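You operate a simulated robot arm through the tools that you are given. There is no shell and no other tool. Be economical: measure what you need, move in short steps, check, and stop when the job is done.

Carry out the task below with a simulated robot arm. There is one attempt and no reset: what you move stays moved.

JOB
Move both old weights from the impeller on the balancer to the weights plate.
Fine: brake on before they come off; then shut the guard and release the brake.

It is judged by the outcome, as a careful person would: the job done as asked, and still so three seconds after it is handed in. It fails if anything else is knocked over, pushed out of place, dropped, spilled or broken.

ROBOT AND FRAMES
A 6-joint arm with a two-finger parallel gripper, fixed in place. Base frame: the origin is at the foot of the arm, x ahead of it, y to its left, z up; the work surface is at about z = 0.952. Units: m, rad, N and s.
With the tool pointing down near the work surface it reaches from about 0.22 to 0.66 m from the base axis. Its first joint turns from -1.152 to 1.152 rad. Payload 2.9 kg.
The tool frame sits at the grasp point between the pads (the TCP): z along the fingers, y along the line on which they close. The tips reach 0.03 m beyond it. Largest opening 0.11 m; finger width 0.02, thickness 0.01; the body of the gripper, 0.048 by 0.112 m, starts 0.055 m behind the TCP.
Orientation is that of the tool frame in the base frame, as [roll, pitch, yaw] about the fixed x, y, z axes, in that order (R = Rz(yaw) Ry(pitch) Rx(roll)). With the fingers straight down and closing along the base's y, the tool's x points along the base's -x, its y along +y and its z along -z.

CONTROLS
- The arm moves only by the tool nudge_tool. Its argument "rows" is a list of rows, each an object of numbers (a shift or turn left out is 0, a gripper value left out holds the last): "dx", "dy", "dz": the shift along the tool's x, y, z in m; "rx", "ry", "rz": the turn, a rotation vector about the tool's x, y, z in rad; "hand": the gripper command, from -1 (shut) to 1 (fully open), values between in proportion. In form: [{"dx": .., "dy": .., "dz": .., "rx": .., "ry": .., "rz": .., "hand": ..}, ...]. A call has 1 to 10 rows; each row is the pose to reach, as a shift and turn from the pose commanded when the call began, along the tool's axes at that moment. Each row takes 0.2 s and may step no farther than 0.05 m and 0.15 rad from the row before; otherwise, or with a gripper value out of range, the whole call is refused. Where a pose cannot be reached the arm comes as near as it can. A force on the tool above 90 N (or 10 N above the force at the start of the call, whichever is more), or a blocked arm, ends the call early, and 0.2 s more pass. Each finger travels about 0.108 m/s and halts on what it meets, pressing with about 43 N; the grip force reading is that of the motor and also rises with nothing between the fingers. The clock runs only during rows and for 0.2 s after the last one: add rows that repeat a pose to give the fingers time. It gives the time, the measured TCP pose, the force on the tool (base axes), the opening and the grip force at its end, in the units of the frame above (readings bear some noise), with the torque about the TCP (base axes, N m) and any sound that the robot's microphone picked up, and new pictures: "pictures" is both (left out), scene, wrist or none.
- Cameras (640 x 400 px; columns grow to the right, rows downward): "scene" is fixed at [0.0805, 0.4358, 1.3798]; the picture's right is [-0.72, -0.70, 0.00], its down [-0.42, 0.44, -0.79] and it looks along [0.55, -0.57, -0.61] (base axes); focal length 238 px, centre (320, 200). "wrist" rides on the gripper at [0.072, 0.017, -0.103] in the tool frame; the picture's right is [-0.23, 0.97, 0.00], its down [-0.76, -0.18, -0.62] and it looks along [-0.61, -0.14, 0.78] (tool axes); focal length 222 px, centre (320, 200). There is no depth. A picture from a camera that has moved, and an enlarged one, comes with that camera's place and axes in the base frame and with its lens.
- inspect(camera, box): a new picture of the part [left, top, right, bottom] of that camera's present view, enlarged. The clock stands still meanwhile.
- hand_in(): hands the job in; it is judged then, once.

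Go step by step. Nothing tells you positions but the pictures and the camera data: compare them with the known pose of the tool, close in by small moves and look again before you grip or let go. The budget is 120 turns and 200 pictures, counting those below and the enlarged ones. Unless the task says otherwise, let go and move clear before handing in, and close with one line.

The tools are called after "Request:" as name(argument=value, ...) on one line, values as JSON. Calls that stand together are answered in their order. nudge_tool: Moves the arm, as the interface text tells. Its arguments: {"type":"object","properties":{"rows":{"type":"array"},"pictures":{"type":"string","enum":["both","scene","wrist","none"]}},"required":["rows"]} The other tools are called the same way: inspect (camera, box) takes an enlarged picture of a part of a camera's view; hand_in () hands the job in.

At the start:

```text
time_s: 0.0
eef_pos: [0.3804, -0.1415, 1.1663]
tcp_rot: [3.141, 0.0, 3.141]
ft_force: [-0.3, 0.0, -1.5]
torque: [0.0, 0.02, -0.01]
grip_width: 0.1103
grip_force: 0.1
```

scene: 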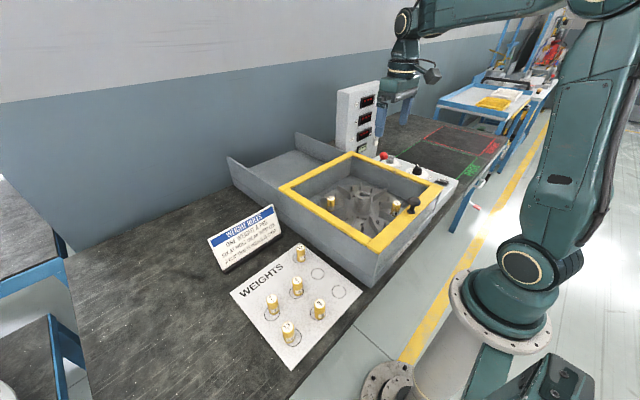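
wrist: 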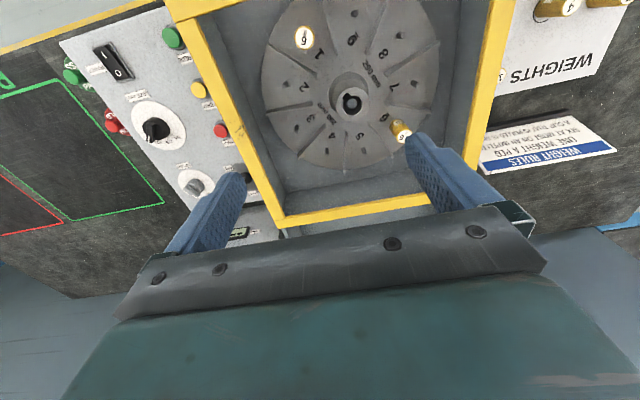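

I see the balancer with an open box (yellow rim), impeller with two weights, a control panel, the weights plate and a rules sign. I'll look closer at each.

Request:
inspect(camera="wrist", box=[40, 10, 290, 250])

Request:
inspect(camera="wrist", box=[240, 0, 460, 190])

Request:
inspect(camera="scene", box=[200, 190, 380, 370])

Request:
inspect(camera="scene", box=[220, 70, 470, 260])

Request:
inspect(camera="wrist", box=[470, 0, 640, 190])

```text
1.67 times, centred on (165, 130) of wrist
camera zoom: at [0.3074, -0.1264, 1.2719], right [0.23, 0.97, 0.0], down [0.76, -0.18, 0.62], along [0.61, -0.14, -0.78], focal length 370 px, centre (578, 317)
```

zoom: 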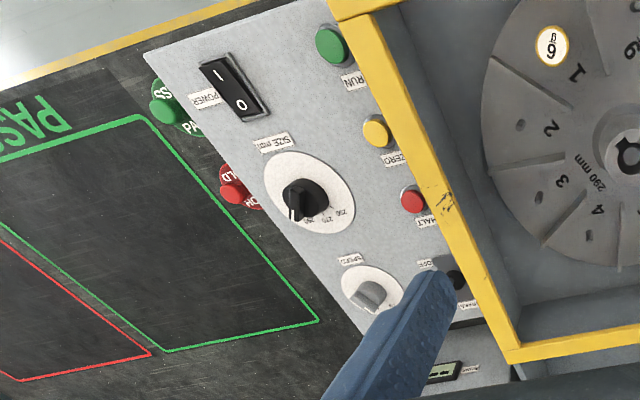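

```text
2.11 times, centred on (350, 95) of wrist
camera zoom: at [0.3074, -0.1264, 1.2719], right [0.23, 0.97, 0.0], down [0.76, -0.18, 0.62], along [0.61, -0.14, -0.78], focal length 468 px, centre (257, 421)
```

zoom: 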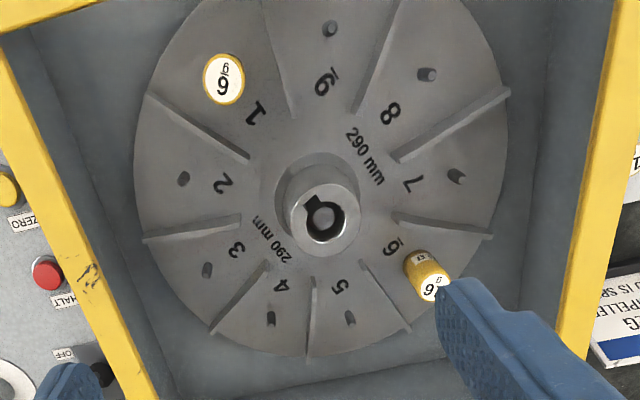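

```text
2.22 times, centred on (290, 280) of scene
camera zoom: at [0.0805, 0.4358, 1.3798], right [-0.72, -0.7, 0.0], down [-0.42, 0.44, -0.79], along [0.55, -0.57, -0.61], focal length 530 px, centre (387, 22)
```

zoom: 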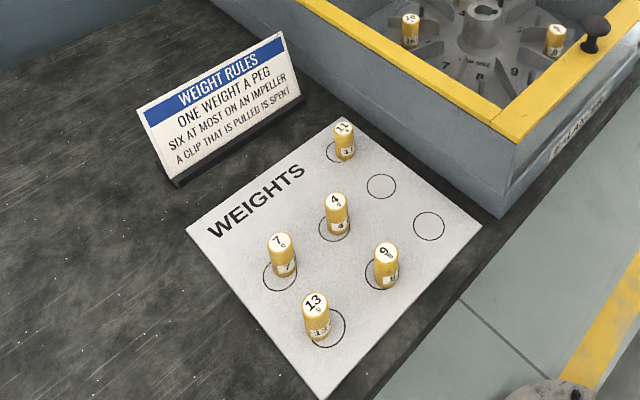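

```text
2.11 times, centred on (345, 165) of scene
camera zoom: at [0.0805, 0.4358, 1.3798], right [-0.72, -0.7, 0.0], down [-0.42, 0.44, -0.79], along [0.55, -0.57, -0.61], focal length 502 px, centre (267, 274)
```

zoom: 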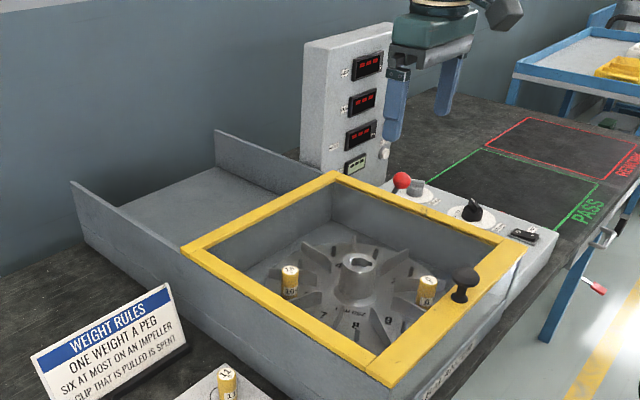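

```text
2.11 times, centred on (555, 95) of wrist
camera zoom: at [0.3074, -0.1264, 1.2719], right [0.23, 0.97, 0.0], down [0.76, -0.18, 0.62], along [0.61, -0.14, -0.78], focal length 468 px, centre (-175, 421)
```

zoom: 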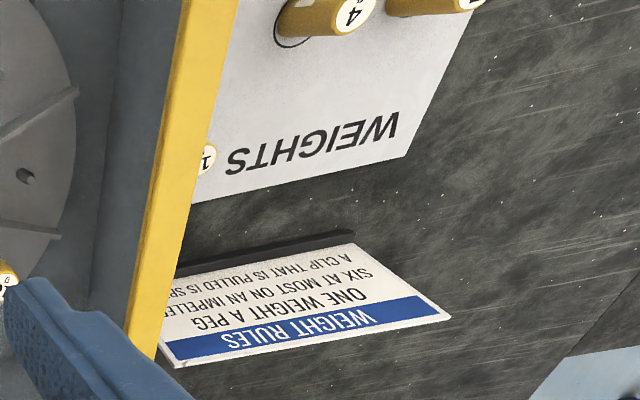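

The yellow frame with the black knob looks like it may be the sliding guard (rails run to +x), and the brake control is hidden behind the left finger. I'll back away and up for a better view.

Request:
nudge_tool(rows=[{"dx": 0.04, "dz": -0.02}, {"dx": 0.08, "dz": -0.04}, {"dx": 0.11, "dz": -0.06}], pictures="both")

```text
time_s: 0.8
eef_pos: [0.2721, -0.1423, 1.226]
tcp_rot: [-3.141, 0.0, 3.141]
ft_force: [0.4, 0.4, -0.1]
torque: [0.03, -0.03, 0.02]
grip_width: 0.1101
grip_force: 0.1
camera wrist: at [0.2003, -0.1264, 1.3316], right [0.23, 0.97, 0.0], down [0.76, -0.18, 0.62], along [0.61, -0.14, -0.78], focal length 222 px, centre (320, 200)
```

scene: 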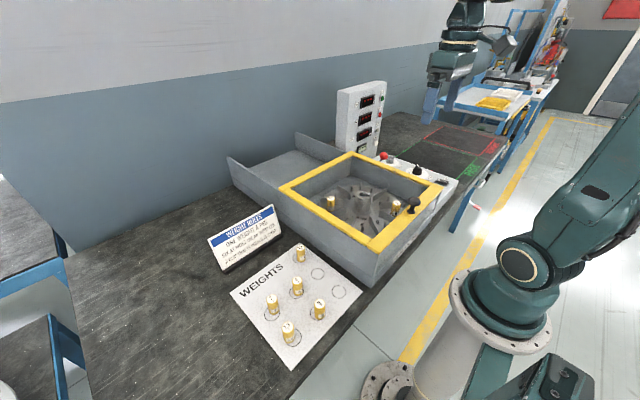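
wrist: 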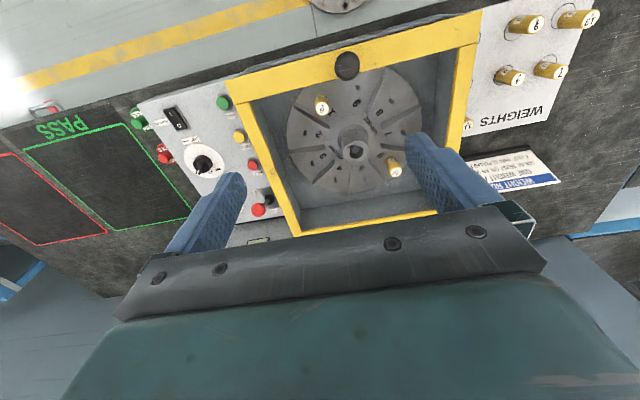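

Request:
inspect(camera="wrist", box=[210, 100, 310, 250])

Request:
inspect(camera="wrist", box=[270, 30, 450, 240])

Request:
inspect(camera="scene", box=[330, 80, 460, 200])

```text
2.67 times, centred on (260, 175) of wrist
camera zoom: at [0.2003, -0.1264, 1.3316], right [0.23, 0.97, 0.0], down [0.76, -0.18, 0.62], along [0.61, -0.14, -0.78], focal length 592 px, centre (480, 267)
```

zoom: 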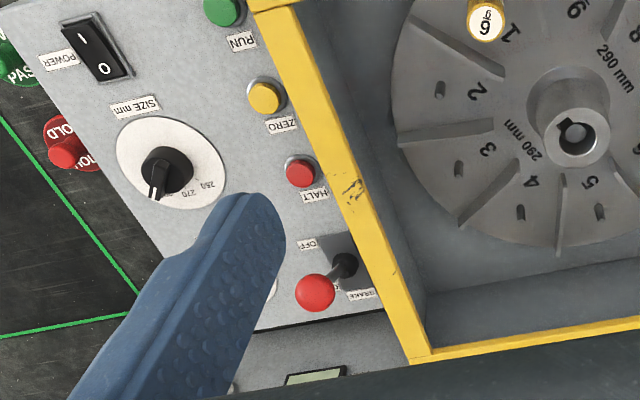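

```text
1.90 times, centred on (360, 135) of wrist
camera zoom: at [0.2003, -0.1264, 1.3316], right [0.23, 0.97, 0.0], down [0.76, -0.18, 0.62], along [0.61, -0.14, -0.78], focal length 423 px, centre (244, 324)
```

zoom: 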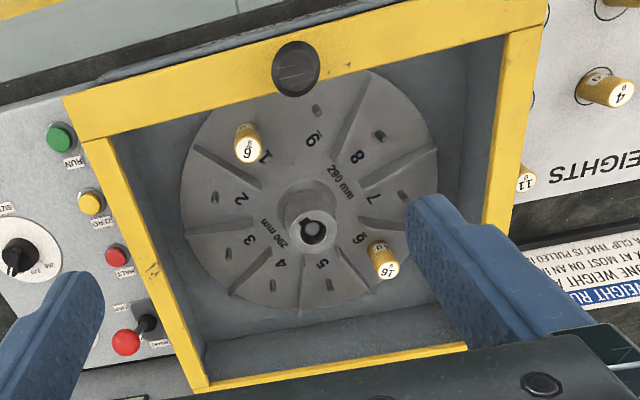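

```text
3.33 times, centred on (395, 140) of scene
camera zoom: at [0.0804, 0.4358, 1.3798], right [-0.72, -0.7, 0.0], down [-0.42, 0.44, -0.79], along [0.55, -0.57, -0.61], focal length 795 px, centre (70, 400)
```

zoom: 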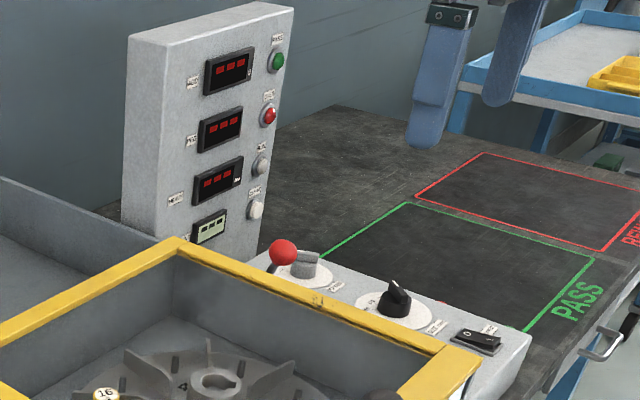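

The brake is the red-balled lever by the guard's edge. I move sideways (-y) to see it between the fingers.

Request:
nudge_tool(rows=[{"dy": -0.04}, {"dy": -0.08}], pictures="wrist")

Request:
inspect(camera="wrist", box=[220, 60, 420, 230])

```text
time_s: 1.4
eef_pos: [0.2723, -0.222, 1.2272]
tcp_rot: [3.14, 0.0, -3.141]
ft_force: [0.4, -0.6, -0.7]
torque: [0.03, -0.01, 0.01]
grip_width: 0.1102
grip_force: 0.1
camera wrist: at [0.201, -0.2064, 1.3317], right [0.23, 0.97, 0.0], down [0.76, -0.18, 0.62], along [0.61, -0.14, -0.78], focal length 222 px, centre (320, 200)
```

wrist: 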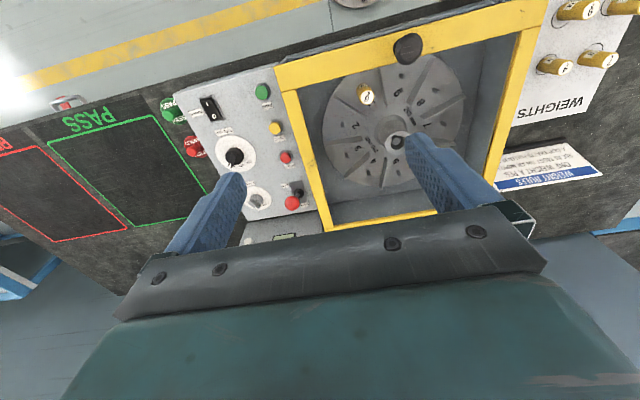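

```text
2.35 times, centred on (320, 145) of wrist
camera zoom: at [0.201, -0.2064, 1.3317], right [0.23, 0.97, 0.0], down [0.76, -0.18, 0.62], along [0.61, -0.14, -0.78], focal length 523 px, centre (320, 329)
```

zoom: 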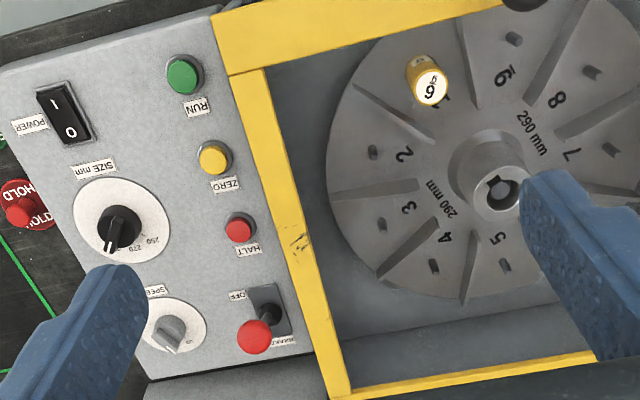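

Triangulating puts the yellow rim at about z=0.958 (x 0.23–0.58, y -0.27–0.09) and the knob near (0.25,-0.10,0.99). I need to see whether the yellow frame holds a clear pane, and how it lies on the rails.

Request:
inspect(camera="scene", box=[220, 125, 340, 200])

Request:
inspect(camera="scene", box=[360, 160, 460, 260])

Request:
inspect(camera="wrist", box=[260, 0, 440, 110])

Request:
inspect(camera="wrist", box=[260, 160, 360, 230])

```text
5.33 times, centred on (280, 162) of scene
camera zoom: at [0.0804, 0.4358, 1.3798], right [-0.72, -0.7, 0.0], down [-0.42, 0.44, -0.79], along [0.55, -0.57, -0.61], focal length 1272 px, centre (533, 400)
```

zoom: 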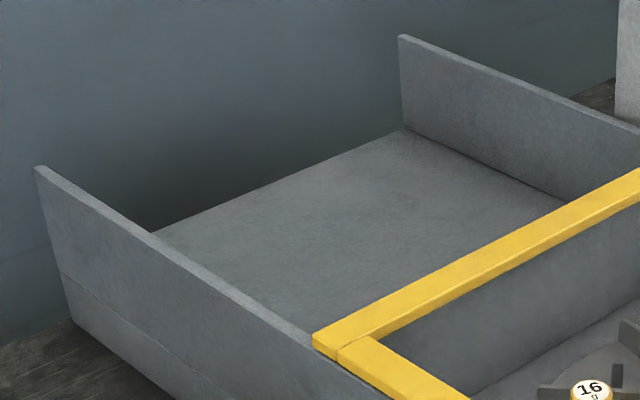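

```text
4.00 times, centred on (410, 210) of scene
camera zoom: at [0.0804, 0.4358, 1.3798], right [-0.72, -0.7, 0.0], down [-0.42, 0.44, -0.79], along [0.55, -0.57, -0.61], focal length 954 px, centre (-40, 160)
```

zoom: 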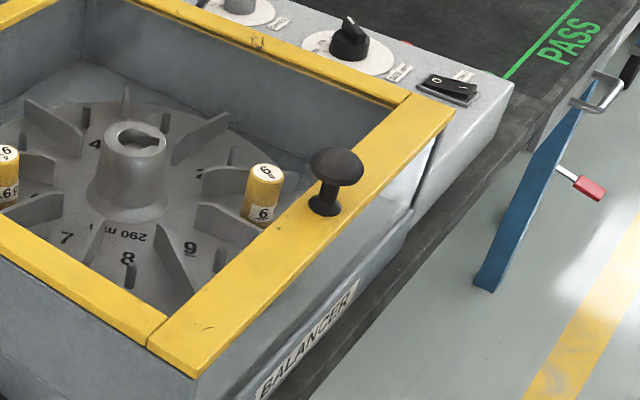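

```text
3.56 times, centred on (350, 55) of wrist
camera zoom: at [0.201, -0.2064, 1.3317], right [0.23, 0.97, 0.0], down [0.76, -0.18, 0.62], along [0.61, -0.14, -0.78], focal length 790 px, centre (213, 716)
```

zoom: 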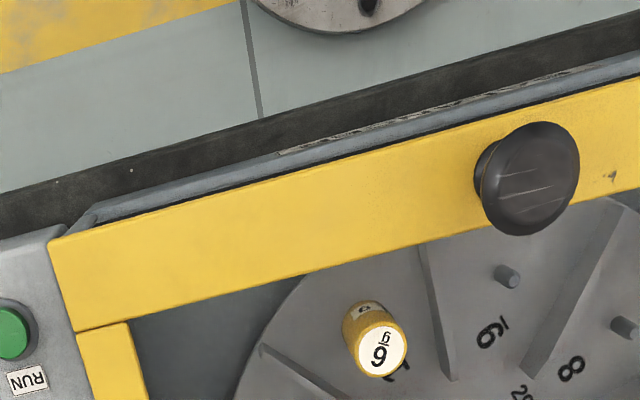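

```text
5.71 times, centred on (310, 195) of wrist
camera zoom: at [0.201, -0.2064, 1.3317], right [0.23, 0.97, 0.0], down [0.76, -0.18, 0.62], along [0.61, -0.14, -0.78], focal length 1269 px, centre (377, 229)
```

zoom: 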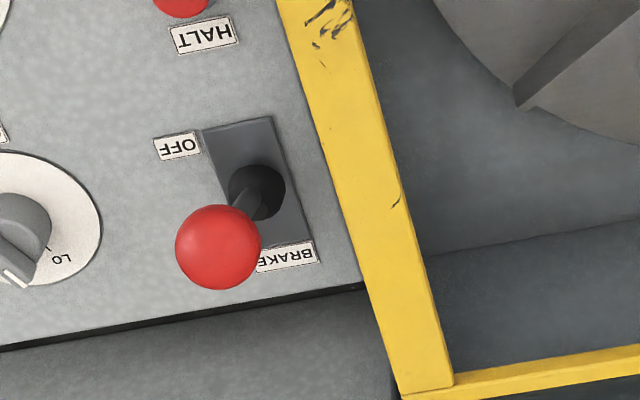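

The yellow frame is the guard, sitting on a sliding track with its knob at the near edge; the brake lever leans toward OFF (ball near (0.48,-0.33,0.96)), so it has to go to +x. I'll close the fingers and come up behind the ball.

Request:
nudge_tool(rows=[{"dx": -0.02, "dy": -0.03, "dz": 0.03, "hand": -1}, {"dx": -0.05, "dy": -0.06, "dz": 0.06, "hand": -1}, {"dx": -0.08, "dy": -0.09, "dz": 0.08, "hand": -1}, {"dx": -0.1, "dy": -0.11, "dz": 0.11, "hand": -1}, {"dx": -0.1, "dy": -0.11, "dz": 0.13, "hand": -1}], pictures="both")

Request:
inspect(camera="wrist", box=[240, 60, 440, 230])

```text
refused: row 2 steps farther than a row can; nothing moved
```

```text
2.35 times, centred on (340, 145) of wrist
camera zoom: at [0.201, -0.2064, 1.3317], right [0.23, 0.97, 0.0], down [0.76, -0.18, 0.62], along [0.61, -0.14, -0.78], focal length 523 px, centre (273, 329)
```

zoom: 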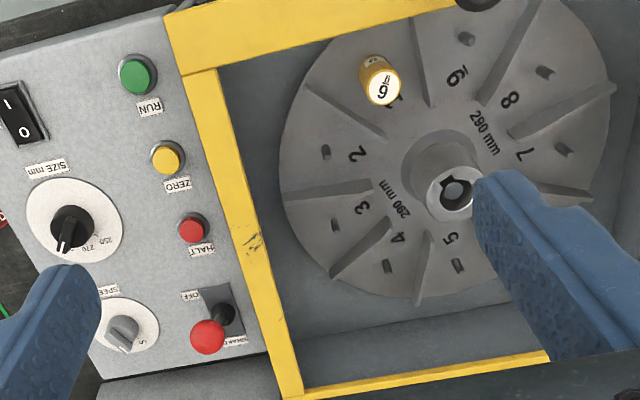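

Same plan, with smaller steps.

Request:
nudge_tool(rows=[{"dx": -0.02, "dy": -0.025, "dz": 0.025, "hand": -1}, {"dx": -0.04, "dy": -0.05, "dz": 0.05, "hand": -1}, {"dx": -0.06, "dy": -0.075, "dz": 0.075, "hand": -1}, {"dx": -0.08, "dy": -0.1, "dz": 0.1, "hand": -1}, {"dx": -0.1, "dy": -0.11, "dz": 0.13, "hand": -1}], pictures="both")

Request:
inspect(camera="wrist", box=[240, 60, 440, 230])

```text
time_s: 2.6
eef_pos: [0.3706, -0.3323, 1.0954]
tcp_rot: [3.141, 0.002, 3.14]
ft_force: [0.4, 0.1, -0.2]
torque: [-0.03, -0.01, -0.02]
grip_width: 0.0001
grip_force: 37.8
camera wrist: at [0.2982, -0.3173, 1.1996], right [0.23, 0.97, 0.0], down [0.76, -0.18, 0.62], along [0.61, -0.14, -0.78], focal length 222 px, centre (320, 200)
```

scene: 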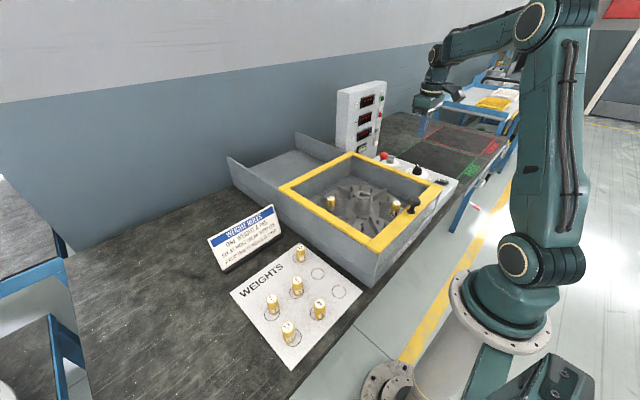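
wrist: 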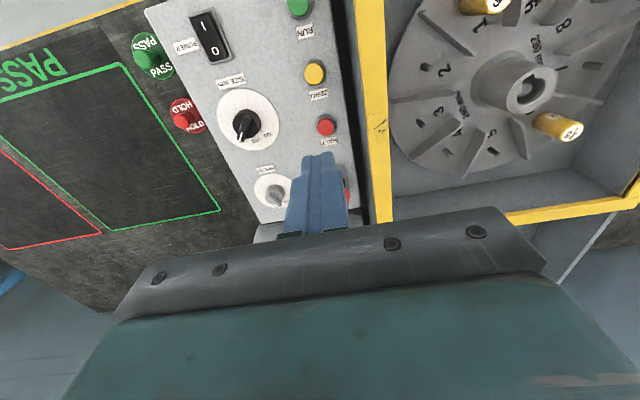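

```text
2.35 times, centred on (340, 145) of wrist
camera zoom: at [0.2982, -0.3173, 1.1996], right [0.23, 0.97, 0.0], down [0.76, -0.18, 0.62], along [0.61, -0.14, -0.78], focal length 523 px, centre (273, 329)
```

zoom: 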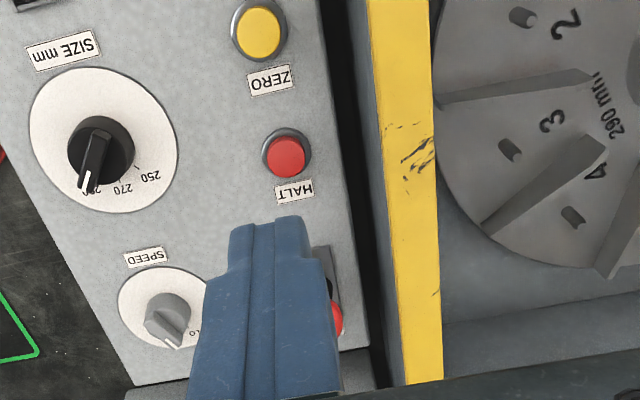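

The lever is directly ahead of the closed fingers (ball at about x=0.48, y=-0.334, z=0.96). I'll lower behind it and then push to +x.

Request:
nudge_tool(rows=[{"dx": -0.02, "dz": 0.04}, {"dx": -0.04, "dz": 0.08}, {"dx": -0.04, "dz": 0.12}, {"dx": -0.055, "dz": 0.122}, {"dx": -0.065, "dz": 0.122}], pictures="both")

Request:
inspect(camera="scene", box=[340, 100, 470, 200])

```text
time_s: 3.8
eef_pos: [0.4357, -0.3327, 0.9762]
tcp_rot: [-3.141, -0.001, 3.14]
ft_force: [-0.2, -0.4, -0.3]
torque: [-0.01, -0.03, 0.02]
grip_width: 0.0
grip_force: 37.9
camera wrist: at [0.3643, -0.3172, 1.0799], right [0.23, 0.97, 0.0], down [0.76, -0.18, 0.62], along [0.61, -0.14, -0.78], focal length 222 px, centre (320, 200)
```

scene: 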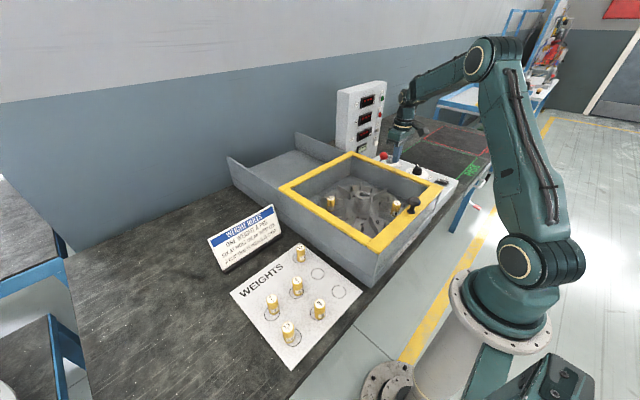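
wrist: 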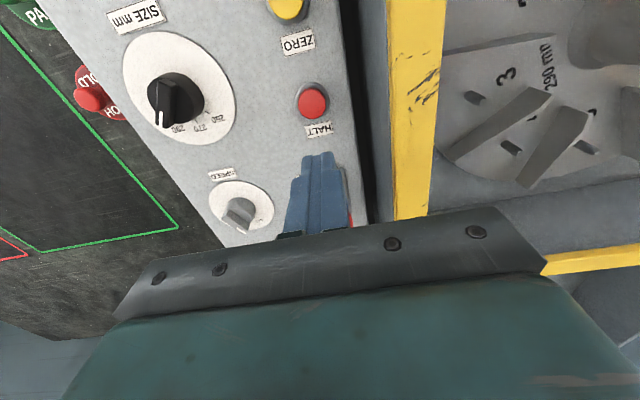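

```text
4.00 times, centred on (405, 150) of scene
camera zoom: at [0.0805, 0.4358, 1.3798], right [-0.72, -0.7, 0.0], down [-0.42, 0.44, -0.79], along [0.55, -0.57, -0.61], focal length 954 px, centre (-20, 400)
```

zoom: 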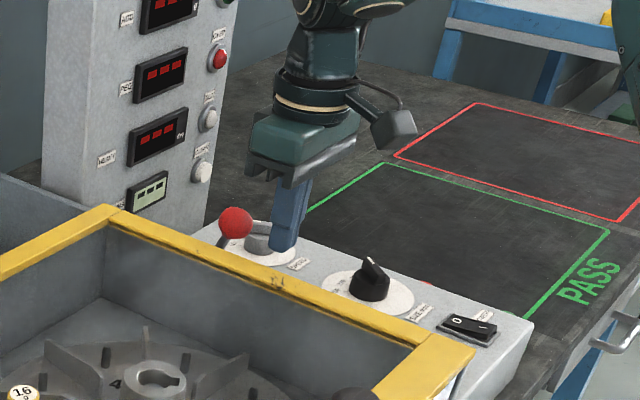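

Fingers are lined up behind the ball; pushing to +x gradually.

Request:
nudge_tool(rows=[{"dx": -0.01}, {"dx": -0.02}, {"dx": -0.03}, {"dx": -0.04}, {"dx": -0.05}, {"dx": -0.06}], pictures="scene")

Request:
inspect(camera="scene", box=[340, 100, 470, 200])

```text
time_s: 5.2
eef_pos: [0.4935, -0.3312, 0.9772]
tcp_rot: [3.14, 0.0, -3.14]
ft_force: [-0.1, -0.7, -0.5]
torque: [0.03, 0.05, -0.01]
grip_width: 0.0001
grip_force: 37.6
```

scene: 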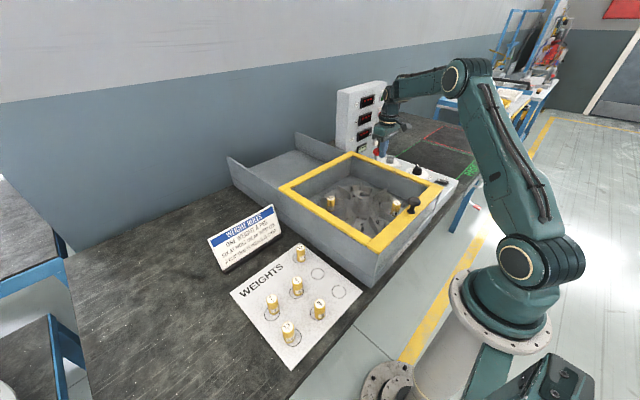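

```text
4.00 times, centred on (405, 150) of scene
camera zoom: at [0.0805, 0.4358, 1.3798], right [-0.72, -0.7, 0.0], down [-0.42, 0.44, -0.79], along [0.55, -0.57, -0.61], focal length 954 px, centre (-20, 400)
```

zoom: 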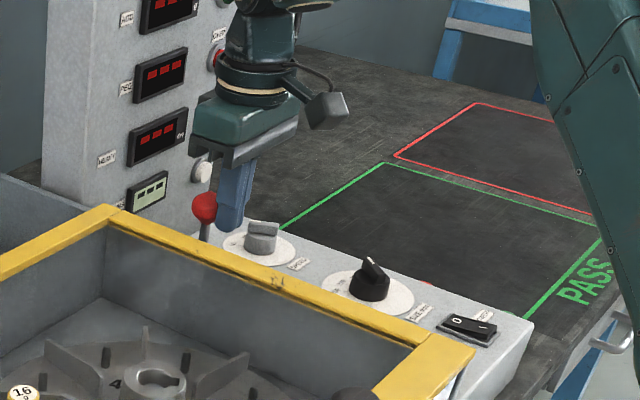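

The lever is now upright; I keep pushing until it is thrown.

Request:
nudge_tool(rows=[{"dx": -0.01}, {"dx": -0.02}, {"dx": -0.03}, {"dx": -0.04}], pictures="none")

Request:
inspect(camera="scene", box=[340, 100, 470, 200])

```text
time_s: 6.2
eef_pos: [0.5274, -0.3324, 0.9748]
tcp_rot: [3.132, -0.016, 3.134]
ft_force: [-46.9, 7.2, 10.9]
torque: [0.03, 0.91, -0.03]
grip_width: 0.0
grip_force: 37.5
```

```text
4.00 times, centred on (405, 150) of scene
camera zoom: at [0.079, 0.4361, 1.3797], right [-0.72, -0.7, 0.0], down [-0.42, 0.44, -0.79], along [0.55, -0.57, -0.61], focal length 954 px, centre (-20, 400)
```

zoom: 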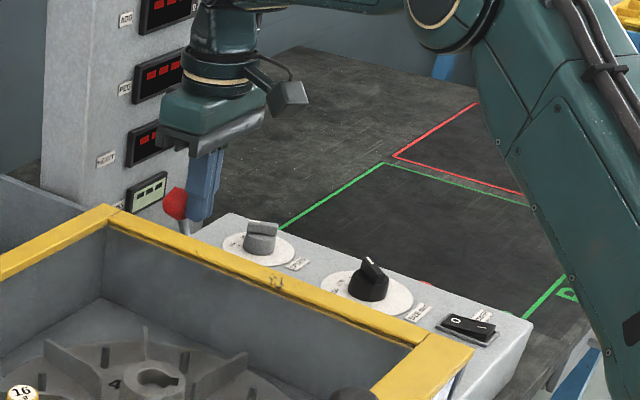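

It has hit its end stop. I back off and check that the lever stays in the BRAKE position.

Request:
nudge_tool(rows=[{"dx": 0.02}, {"dx": 0.05}, {"dx": 0.09, "dz": -0.02}, {"dx": 0.12, "dz": -0.06}, {"dx": 0.15, "dz": -0.1}, {"dx": 0.18, "dy": 0.03, "dz": -0.12}, {"dx": 0.22, "dy": 0.05, "dz": -0.13}, {"dx": 0.25, "dy": 0.08, "dz": -0.15}], pictures="both")

Request:
inspect(camera="scene", box=[340, 100, 470, 200])

Request:
inspect(camera="wrist", box=[220, 80, 420, 230])

```text
time_s: 8.0
eef_pos: [0.2836, -0.2489, 1.1256]
tcp_rot: [3.141, 0.001, 3.141]
ft_force: [0.1, -0.1, -0.3]
torque: [0.0, -0.02, 0.0]
grip_width: 0.0
grip_force: 38.0
camera wrist: at [0.2122, -0.2327, 1.2291], right [0.23, 0.97, 0.0], down [0.76, -0.18, 0.62], along [0.61, -0.14, -0.78], focal length 222 px, centre (320, 200)
```

scene: 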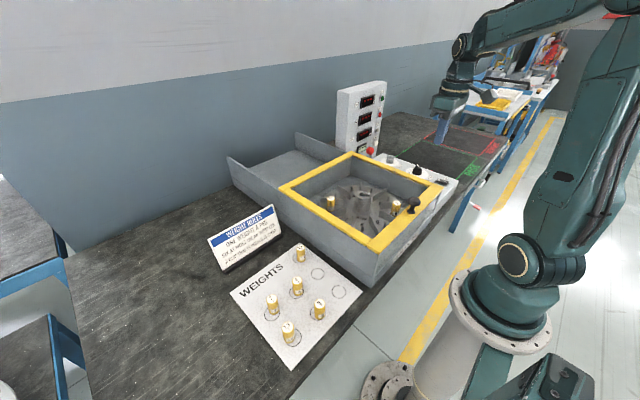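
wrist: 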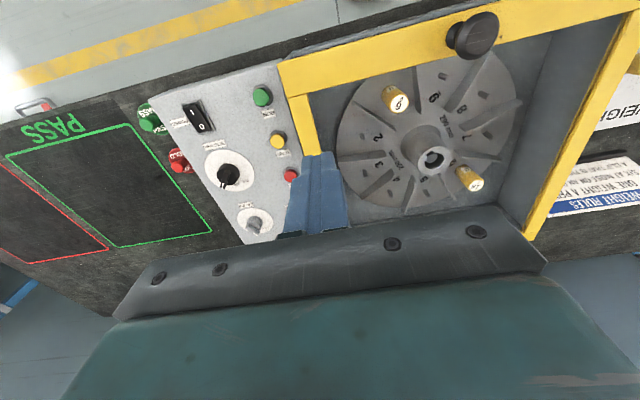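

```text
4.00 times, centred on (405, 150) of scene
camera zoom: at [0.0805, 0.4358, 1.3797], right [-0.72, -0.7, 0.0], down [-0.42, 0.44, -0.79], along [0.55, -0.57, -0.61], focal length 954 px, centre (-20, 400)
```

zoom: 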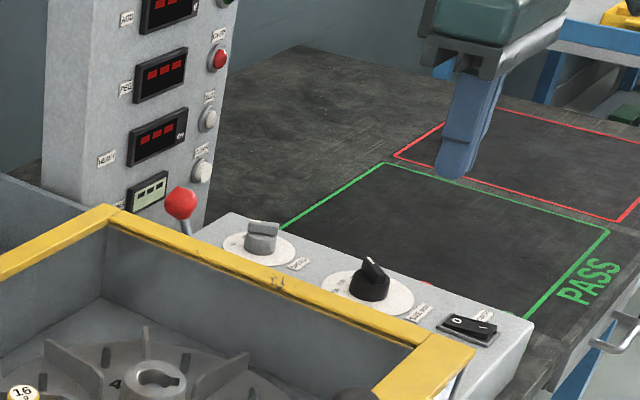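

```text
2.67 times, centred on (320, 155) of wrist
camera zoom: at [0.2122, -0.2327, 1.2291], right [0.23, 0.97, 0.0], down [0.76, -0.18, 0.62], along [0.61, -0.14, -0.78], focal length 592 px, centre (320, 320)
```

zoom: 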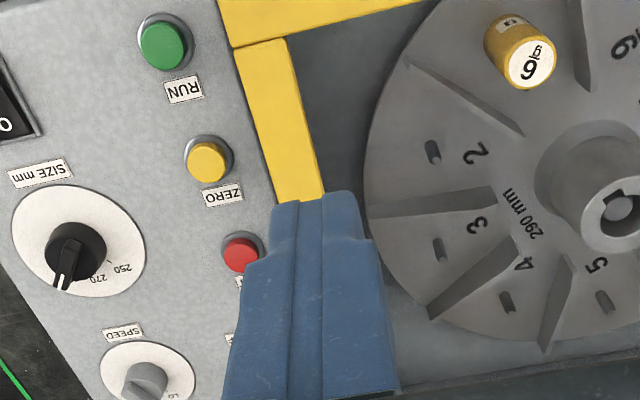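

The brake lever now leans to BRAKE and stays. Next is the guard: I'll open the hand and move above its knob (about (0.252,-0.108)).

Request:
nudge_tool(rows=[{"dx": 0.01, "dy": 0.04, "hand": 0}, {"dx": 0.02, "dy": 0.08, "hand": 0}, {"dx": 0.03, "dy": 0.12, "dz": 0.01, "hand": 0}, {"dx": 0.032, "dy": 0.14, "dz": 0.03, "hand": 0}], pictures="both")

Request:
inspect(camera="scene", box=[350, 130, 470, 230])

```text
time_s: 9.0
eef_pos: [0.2515, -0.1092, 1.0944]
tcp_rot: [-3.141, 0.0, -3.141]
ft_force: [-1.0, 0.1, 0.7]
torque: [0.02, 0.0, 0.01]
grip_width: 0.055
grip_force: 0.0
camera wrist: at [0.1791, -0.0936, 1.1996], right [0.23, 0.97, 0.0], down [0.76, -0.18, 0.62], along [0.61, -0.14, -0.78], focal length 222 px, centre (320, 200)
```

scene: 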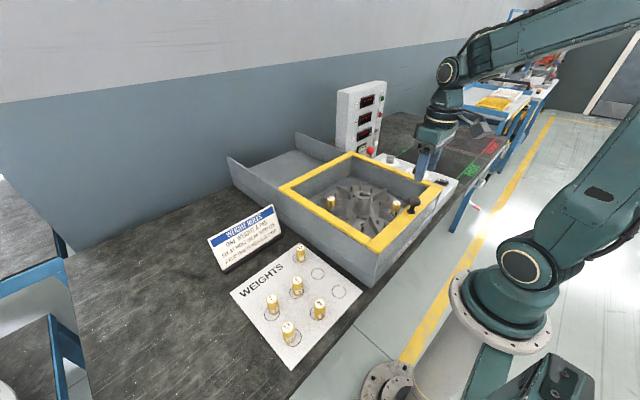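
wrist: 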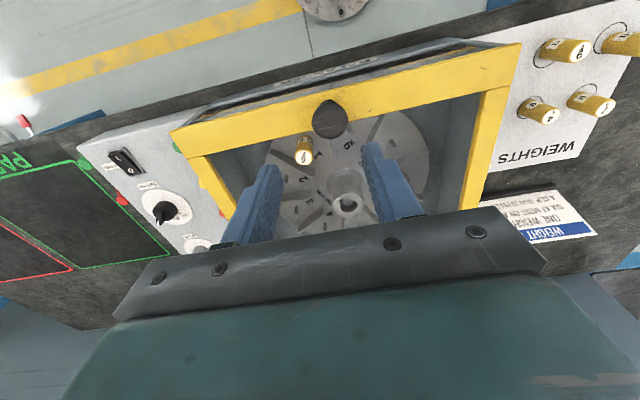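

```text
4.00 times, centred on (410, 180) of scene
camera zoom: at [0.0805, 0.4358, 1.3797], right [-0.72, -0.7, 0.0], down [-0.42, 0.44, -0.79], along [0.55, -0.57, -0.61], focal length 954 px, centre (-40, 280)
```

zoom: 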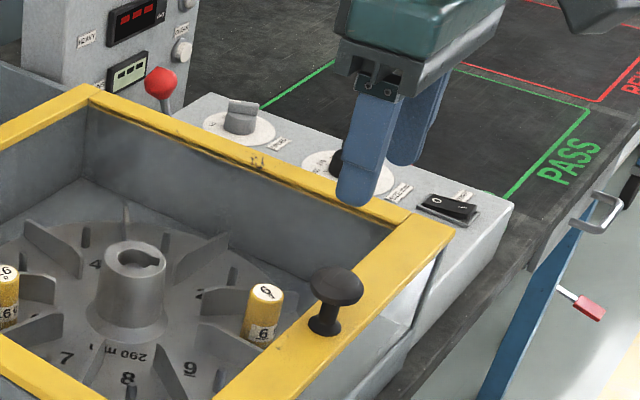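

The knob is at about (0.25,-0.100); the fingers straddle it. I descend onto it with the hand slightly wider.

Request:
nudge_tool(rows=[{"dy": 0.009, "dz": 0.03, "hand": 0.3}, {"dy": 0.009, "dz": 0.06, "hand": 0.3}, {"dy": 0.009, "dz": 0.08, "hand": 0.3}, {"dy": 0.009, "dz": 0.09, "hand": 0.3}], pictures="both")

Request:
inspect(camera="scene", box=[350, 130, 470, 230])

```text
time_s: 10.0
eef_pos: [0.2523, -0.1027, 1.0068]
tcp_rot: [3.14, 0.0, 3.14]
ft_force: [1.0, 0.0, 0.3]
torque: [0.0, -0.02, -0.01]
grip_width: 0.0716
grip_force: 0.0
camera wrist: at [0.1802, -0.0873, 1.1108], right [0.23, 0.97, 0.0], down [0.76, -0.18, 0.62], along [0.61, -0.14, -0.78], focal length 222 px, centre (320, 200)
```

scene: 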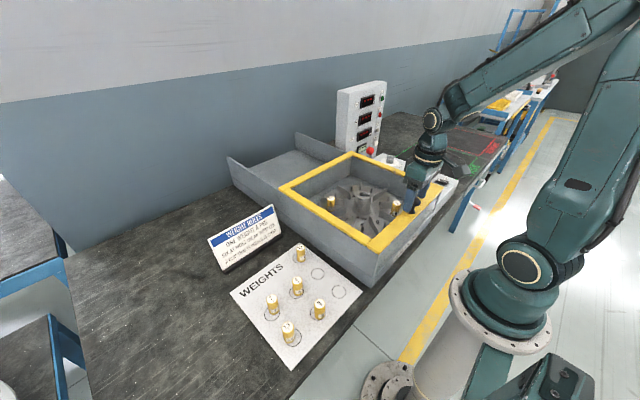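
wrist: 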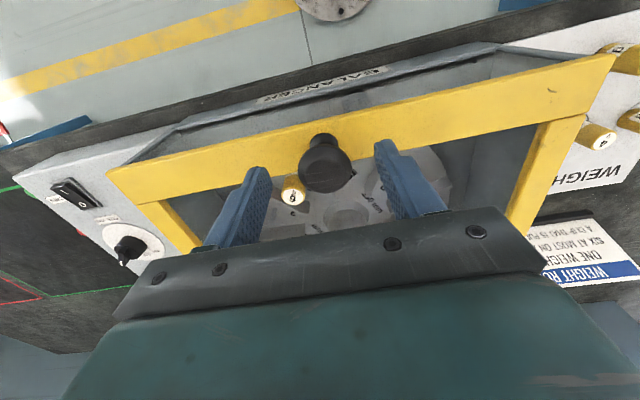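

```text
4.00 times, centred on (410, 180) of scene
camera zoom: at [0.0805, 0.4358, 1.3798], right [-0.72, -0.7, 0.0], down [-0.42, 0.44, -0.79], along [0.55, -0.57, -0.61], focal length 954 px, centre (-40, 280)
```

zoom: 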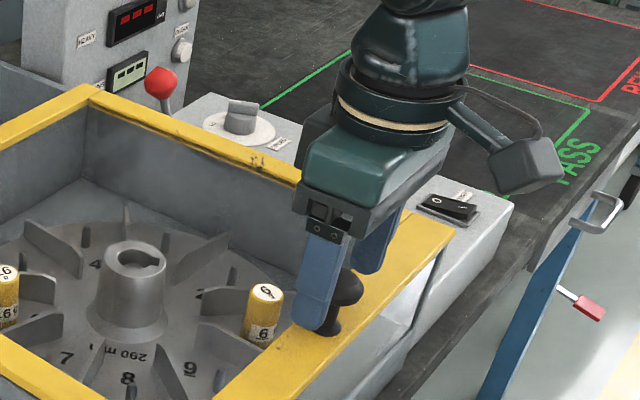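

The knob is between the fingers, a few mm nearer the base. I centre and close on it.

Request:
nudge_tool(rows=[{"dx": 0.006, "dy": 0.002, "dz": 0.005, "hand": 0.3}, {"dx": 0.006, "dy": 0.002, "dz": 0.005, "hand": -0.2}, {"dx": 0.006, "dy": 0.002, "dz": 0.005, "hand": -1}, {"dx": 0.006, "dy": 0.002, "dz": 0.005, "hand": -1}], pictures="wrist")

```text
time_s: 11.0
eef_pos: [0.2458, -0.1003, 1.0004]
tcp_rot: [3.141, -0.001, -3.139]
ft_force: [1.8, 10.3, -3.9]
torque: [0.2, -0.53, 0.16]
grip_width: 0.0342
grip_force: 45.1
camera wrist: at [0.174, -0.0847, 1.1059], right [0.22, 0.97, 0.0], down [0.76, -0.18, 0.62], along [0.61, -0.14, -0.78], focal length 222 px, centre (320, 200)
```

wrist: 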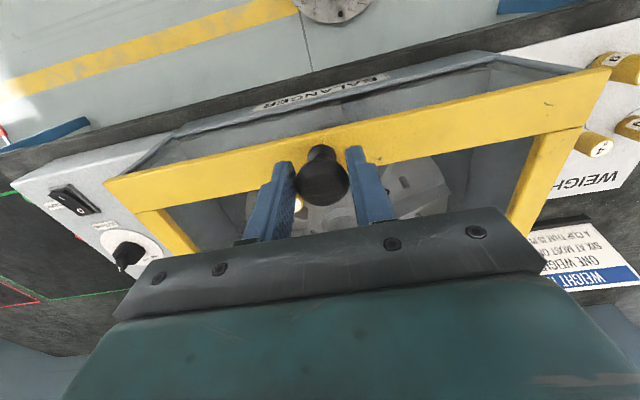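

The knob is gripped (0.034 m). I try sliding the guard to +x in small steps.

Request:
nudge_tool(rows=[{"dx": -0.005}, {"dx": -0.015}, {"dx": -0.03}, {"dx": -0.045}], pictures="both")

```text
time_s: 12.0
eef_pos: [0.2918, -0.0997, 1.0012]
tcp_rot: [-3.141, -0.001, -3.141]
ft_force: [-1.6, 14.7, 6.4]
torque: [0.17, 0.86, -0.17]
grip_width: 0.0345
grip_force: 45.4
camera wrist: at [0.2206, -0.0844, 1.1058], right [0.23, 0.97, 0.0], down [0.76, -0.18, 0.62], along [0.61, -0.14, -0.78], focal length 222 px, centre (320, 200)
```

scene: 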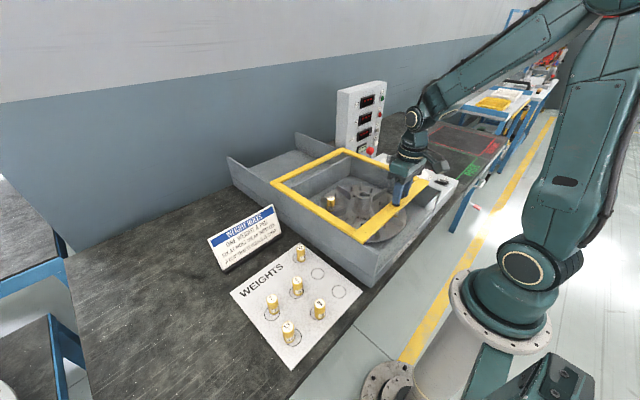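
wrist: 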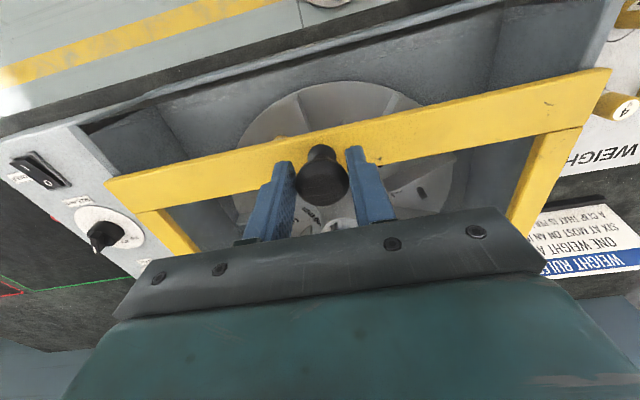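

The guard slides freely. I continue opening it.

Request:
nudge_tool(rows=[{"dx": -0.02}, {"dx": -0.045}, {"dx": -0.07}, {"dx": -0.095}, {"dx": -0.12}, {"dx": -0.145}, {"dx": -0.17}, {"dx": -0.195}, {"dx": -0.22}, {"dx": -0.24}], pictures="both")

```text
time_s: 14.2
eef_pos: [0.5318, -0.0997, 1.0016]
tcp_rot: [-3.141, -0.001, -3.139]
ft_force: [-0.7, 23.4, -3.3]
torque: [0.25, 0.54, 0.02]
grip_width: 0.0346
grip_force: 45.3
camera wrist: at [0.4597, -0.0846, 1.1058], right [0.22, 0.97, 0.0], down [0.76, -0.18, 0.62], along [0.61, -0.14, -0.78], focal length 222 px, centre (320, 200)
```

scene: 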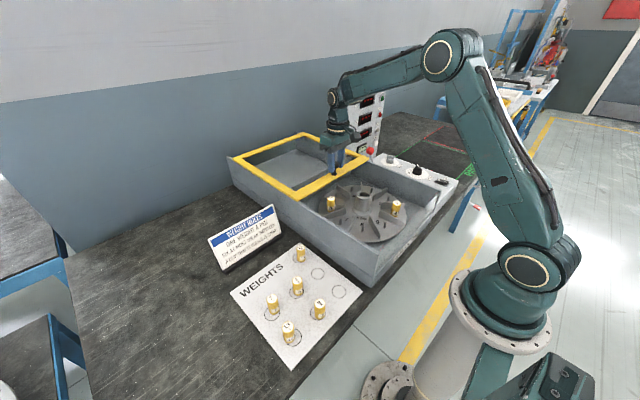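
wrist: 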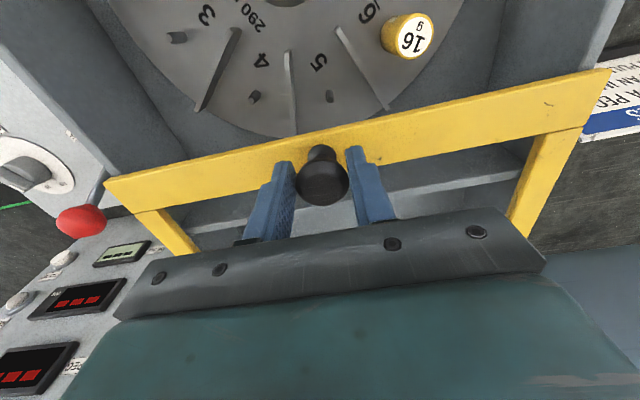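

Nearly fully open. A bit further to its stop.

Request:
nudge_tool(rows=[{"dx": -0.01, "dy": 0.001}, {"dx": -0.02, "dy": 0.001}, {"dx": -0.03, "dy": 0.001}, {"dx": -0.04, "dy": 0.001}, {"dx": -0.05, "dy": 0.001}], pictures="scene")

```text
time_s: 15.4
eef_pos: [0.5804, -0.1, 1.0014]
tcp_rot: [3.142, 0.003, -3.141]
ft_force: [-1.3, 15.9, 6.3]
torque: [0.19, -0.52, 0.16]
grip_width: 0.0344
grip_force: 45.2
```

scene: 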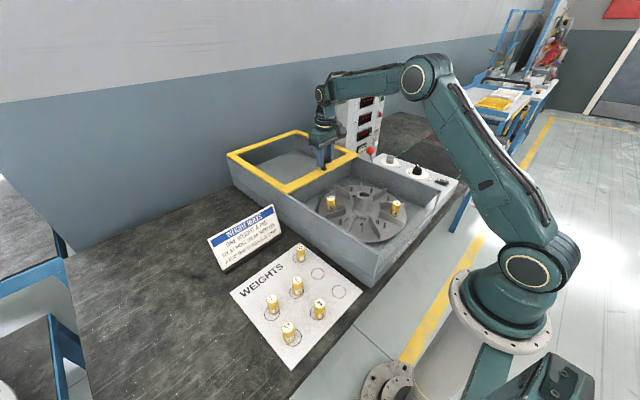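

The guard is fully over the tray. I release the knob, rise and move back to view the weights.

Request:
nudge_tool(rows=[{"hand": 0.3}, {"hand": 0.3}, {"dz": -0.04}, {"dz": -0.08}, {"dz": -0.1, "dx": 0.04}, {"dz": -0.12, "dx": 0.08}, {"dz": -0.13, "dx": 0.12}, {"dz": -0.14, "dx": 0.16}, {"dz": -0.15, "dx": 0.2}], pictures="both")

Request:
inspect(camera="scene", box=[300, 150, 440, 270])

Request:
inspect(camera="wrist", box=[230, 0, 430, 150])

```text
time_s: 17.4
eef_pos: [0.3827, -0.1004, 1.1476]
tcp_rot: [-3.141, 0.001, -3.141]
ft_force: [0.0, -0.7, -0.1]
torque: [-0.02, -0.03, -0.01]
grip_width: 0.0716
grip_force: 0.0
camera wrist: at [0.3107, -0.084, 1.2526], right [0.23, 0.97, 0.0], down [0.76, -0.18, 0.62], along [0.61, -0.14, -0.78], focal length 222 px, centre (320, 200)
```

scene: 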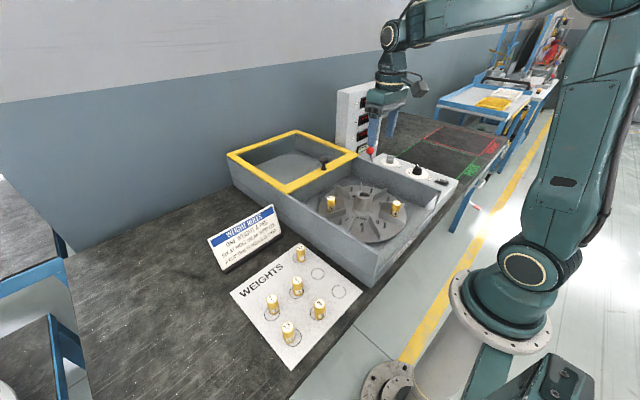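
wrist: 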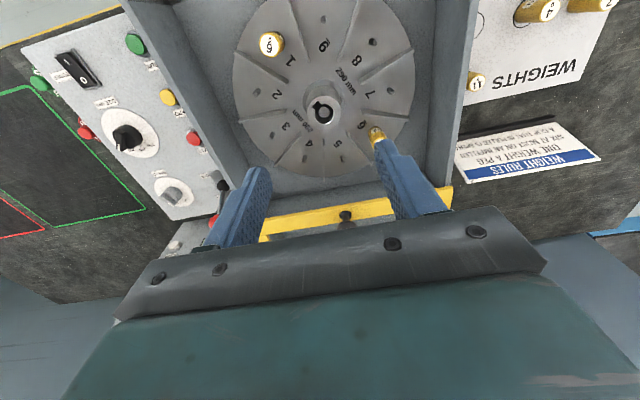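

```text
3.33 times, centred on (370, 210) of scene
camera zoom: at [0.0805, 0.4358, 1.3798], right [-0.72, -0.7, 0.0], down [-0.42, 0.44, -0.79], along [0.55, -0.57, -0.61], focal length 795 px, centre (153, 167)
```

zoom: 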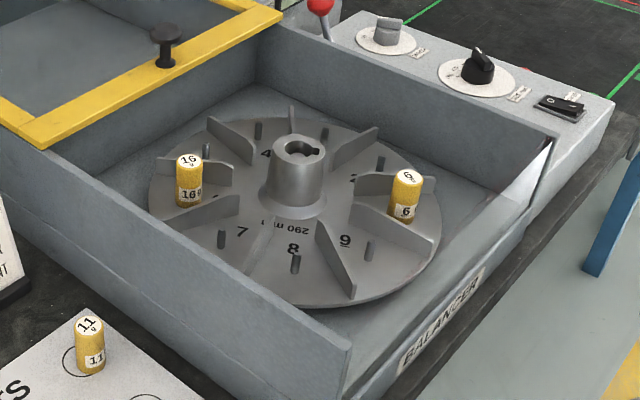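

```text
2.67 times, centred on (330, 75) of wrist
camera zoom: at [0.3107, -0.084, 1.2526], right [0.23, 0.97, 0.0], down [0.76, -0.18, 0.62], along [0.61, -0.14, -0.78], focal length 592 px, centre (293, 533)
```

zoom: 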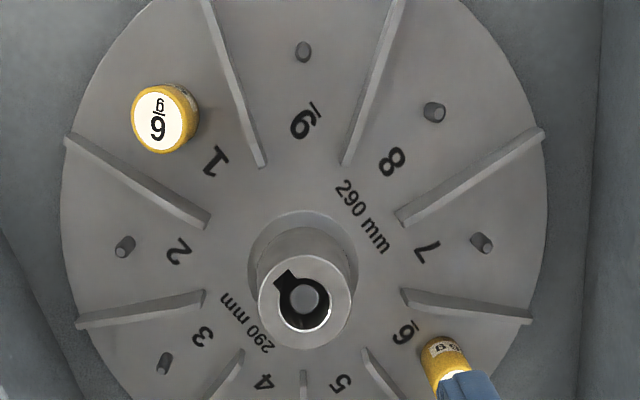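

The guard is open and both weights (6 g on peg 1 near (0.317,-0.150), 16 g on peg 6 near (0.482,-0.031), tops near z=0.915) are reachable. I'll turn the hand so that the fingers close roughly radially between the vanes, and go above the 6 g.

Request:
nudge_tool(rows=[{"dx": 0.01, "dy": -0.008, "dz": 0.01, "rz": 0.14}, {"dx": 0.02, "dy": -0.016, "dz": 0.02, "rz": 0.28}, {"dx": 0.03, "dy": -0.024, "dz": 0.03, "rz": 0.42}, {"dx": 0.04, "dy": -0.032, "dz": 0.04, "rz": 0.56}, {"dx": 0.05, "dy": -0.04, "dz": 0.05, "rz": 0.7}, {"dx": 0.06, "dy": -0.05, "dz": 0.06, "rz": 0.84}, {"dx": 0.066, "dy": -0.05, "dz": 0.08, "rz": 0.95}, {"dx": 0.066, "dy": -0.05, "dz": 0.1, "rz": 0.95}], pictures="both")

Request:
inspect(camera="wrist", box=[220, 60, 420, 220])

Request:
inspect(camera="scene", box=[330, 130, 450, 250])

```text
time_s: 19.2
eef_pos: [0.3148, -0.1513, 1.05]
tcp_rot: [-3.142, -0.001, 2.192]
ft_force: [0.6, -0.5, -0.3]
torque: [0.04, -0.01, 0.03]
grip_width: 0.0718
grip_force: 0.1
camera wrist: at [0.2875, -0.0831, 1.1546], right [0.93, 0.38, 0.0], down [0.3, -0.72, 0.62], along [0.24, -0.58, -0.78], focal length 222 px, centre (320, 200)
```

scene: 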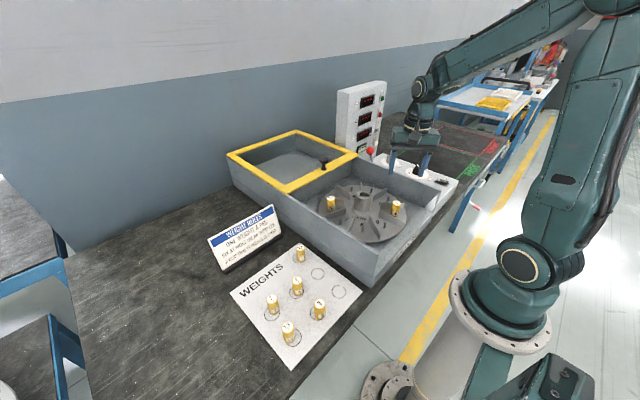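
wrist: 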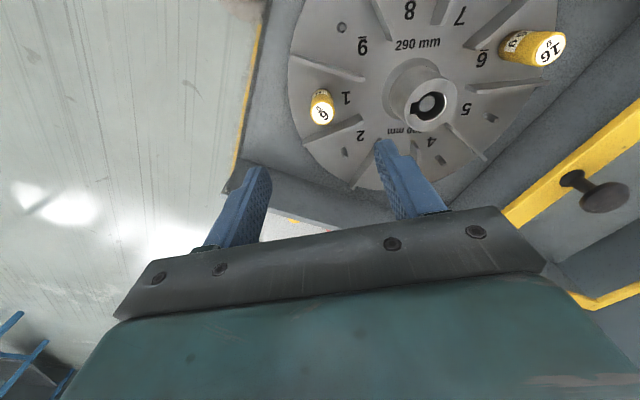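

```text
2.50 times, centred on (320, 140) of wrist
camera zoom: at [0.2875, -0.0831, 1.1546], right [0.93, 0.38, 0.0], down [0.3, -0.72, 0.62], along [0.24, -0.58, -0.78], focal length 555 px, centre (320, 350)
```

zoom: 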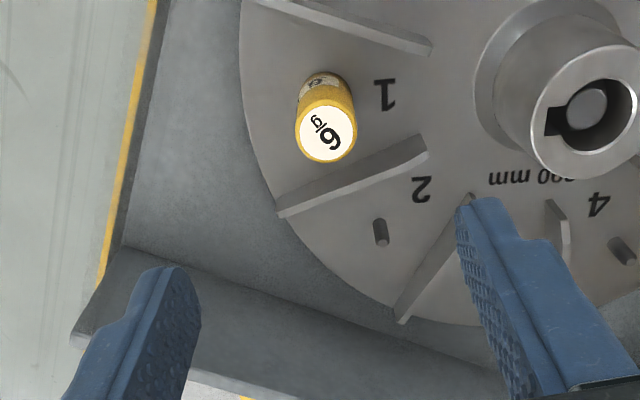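

```text
3.33 times, centred on (390, 190) of scene
camera zoom: at [0.0805, 0.4358, 1.3798], right [-0.72, -0.7, 0.0], down [-0.42, 0.44, -0.79], along [0.55, -0.57, -0.61], focal length 795 px, centre (87, 233)
```

zoom: 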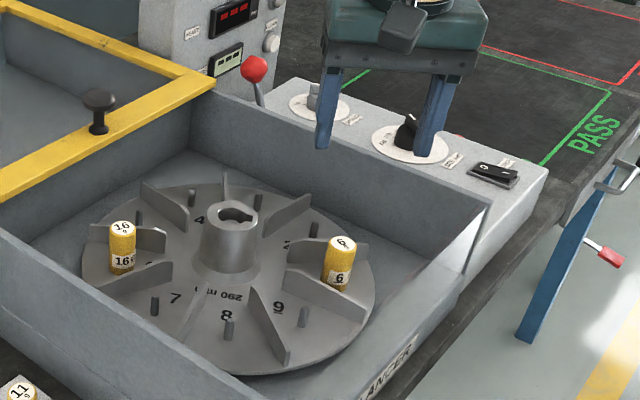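

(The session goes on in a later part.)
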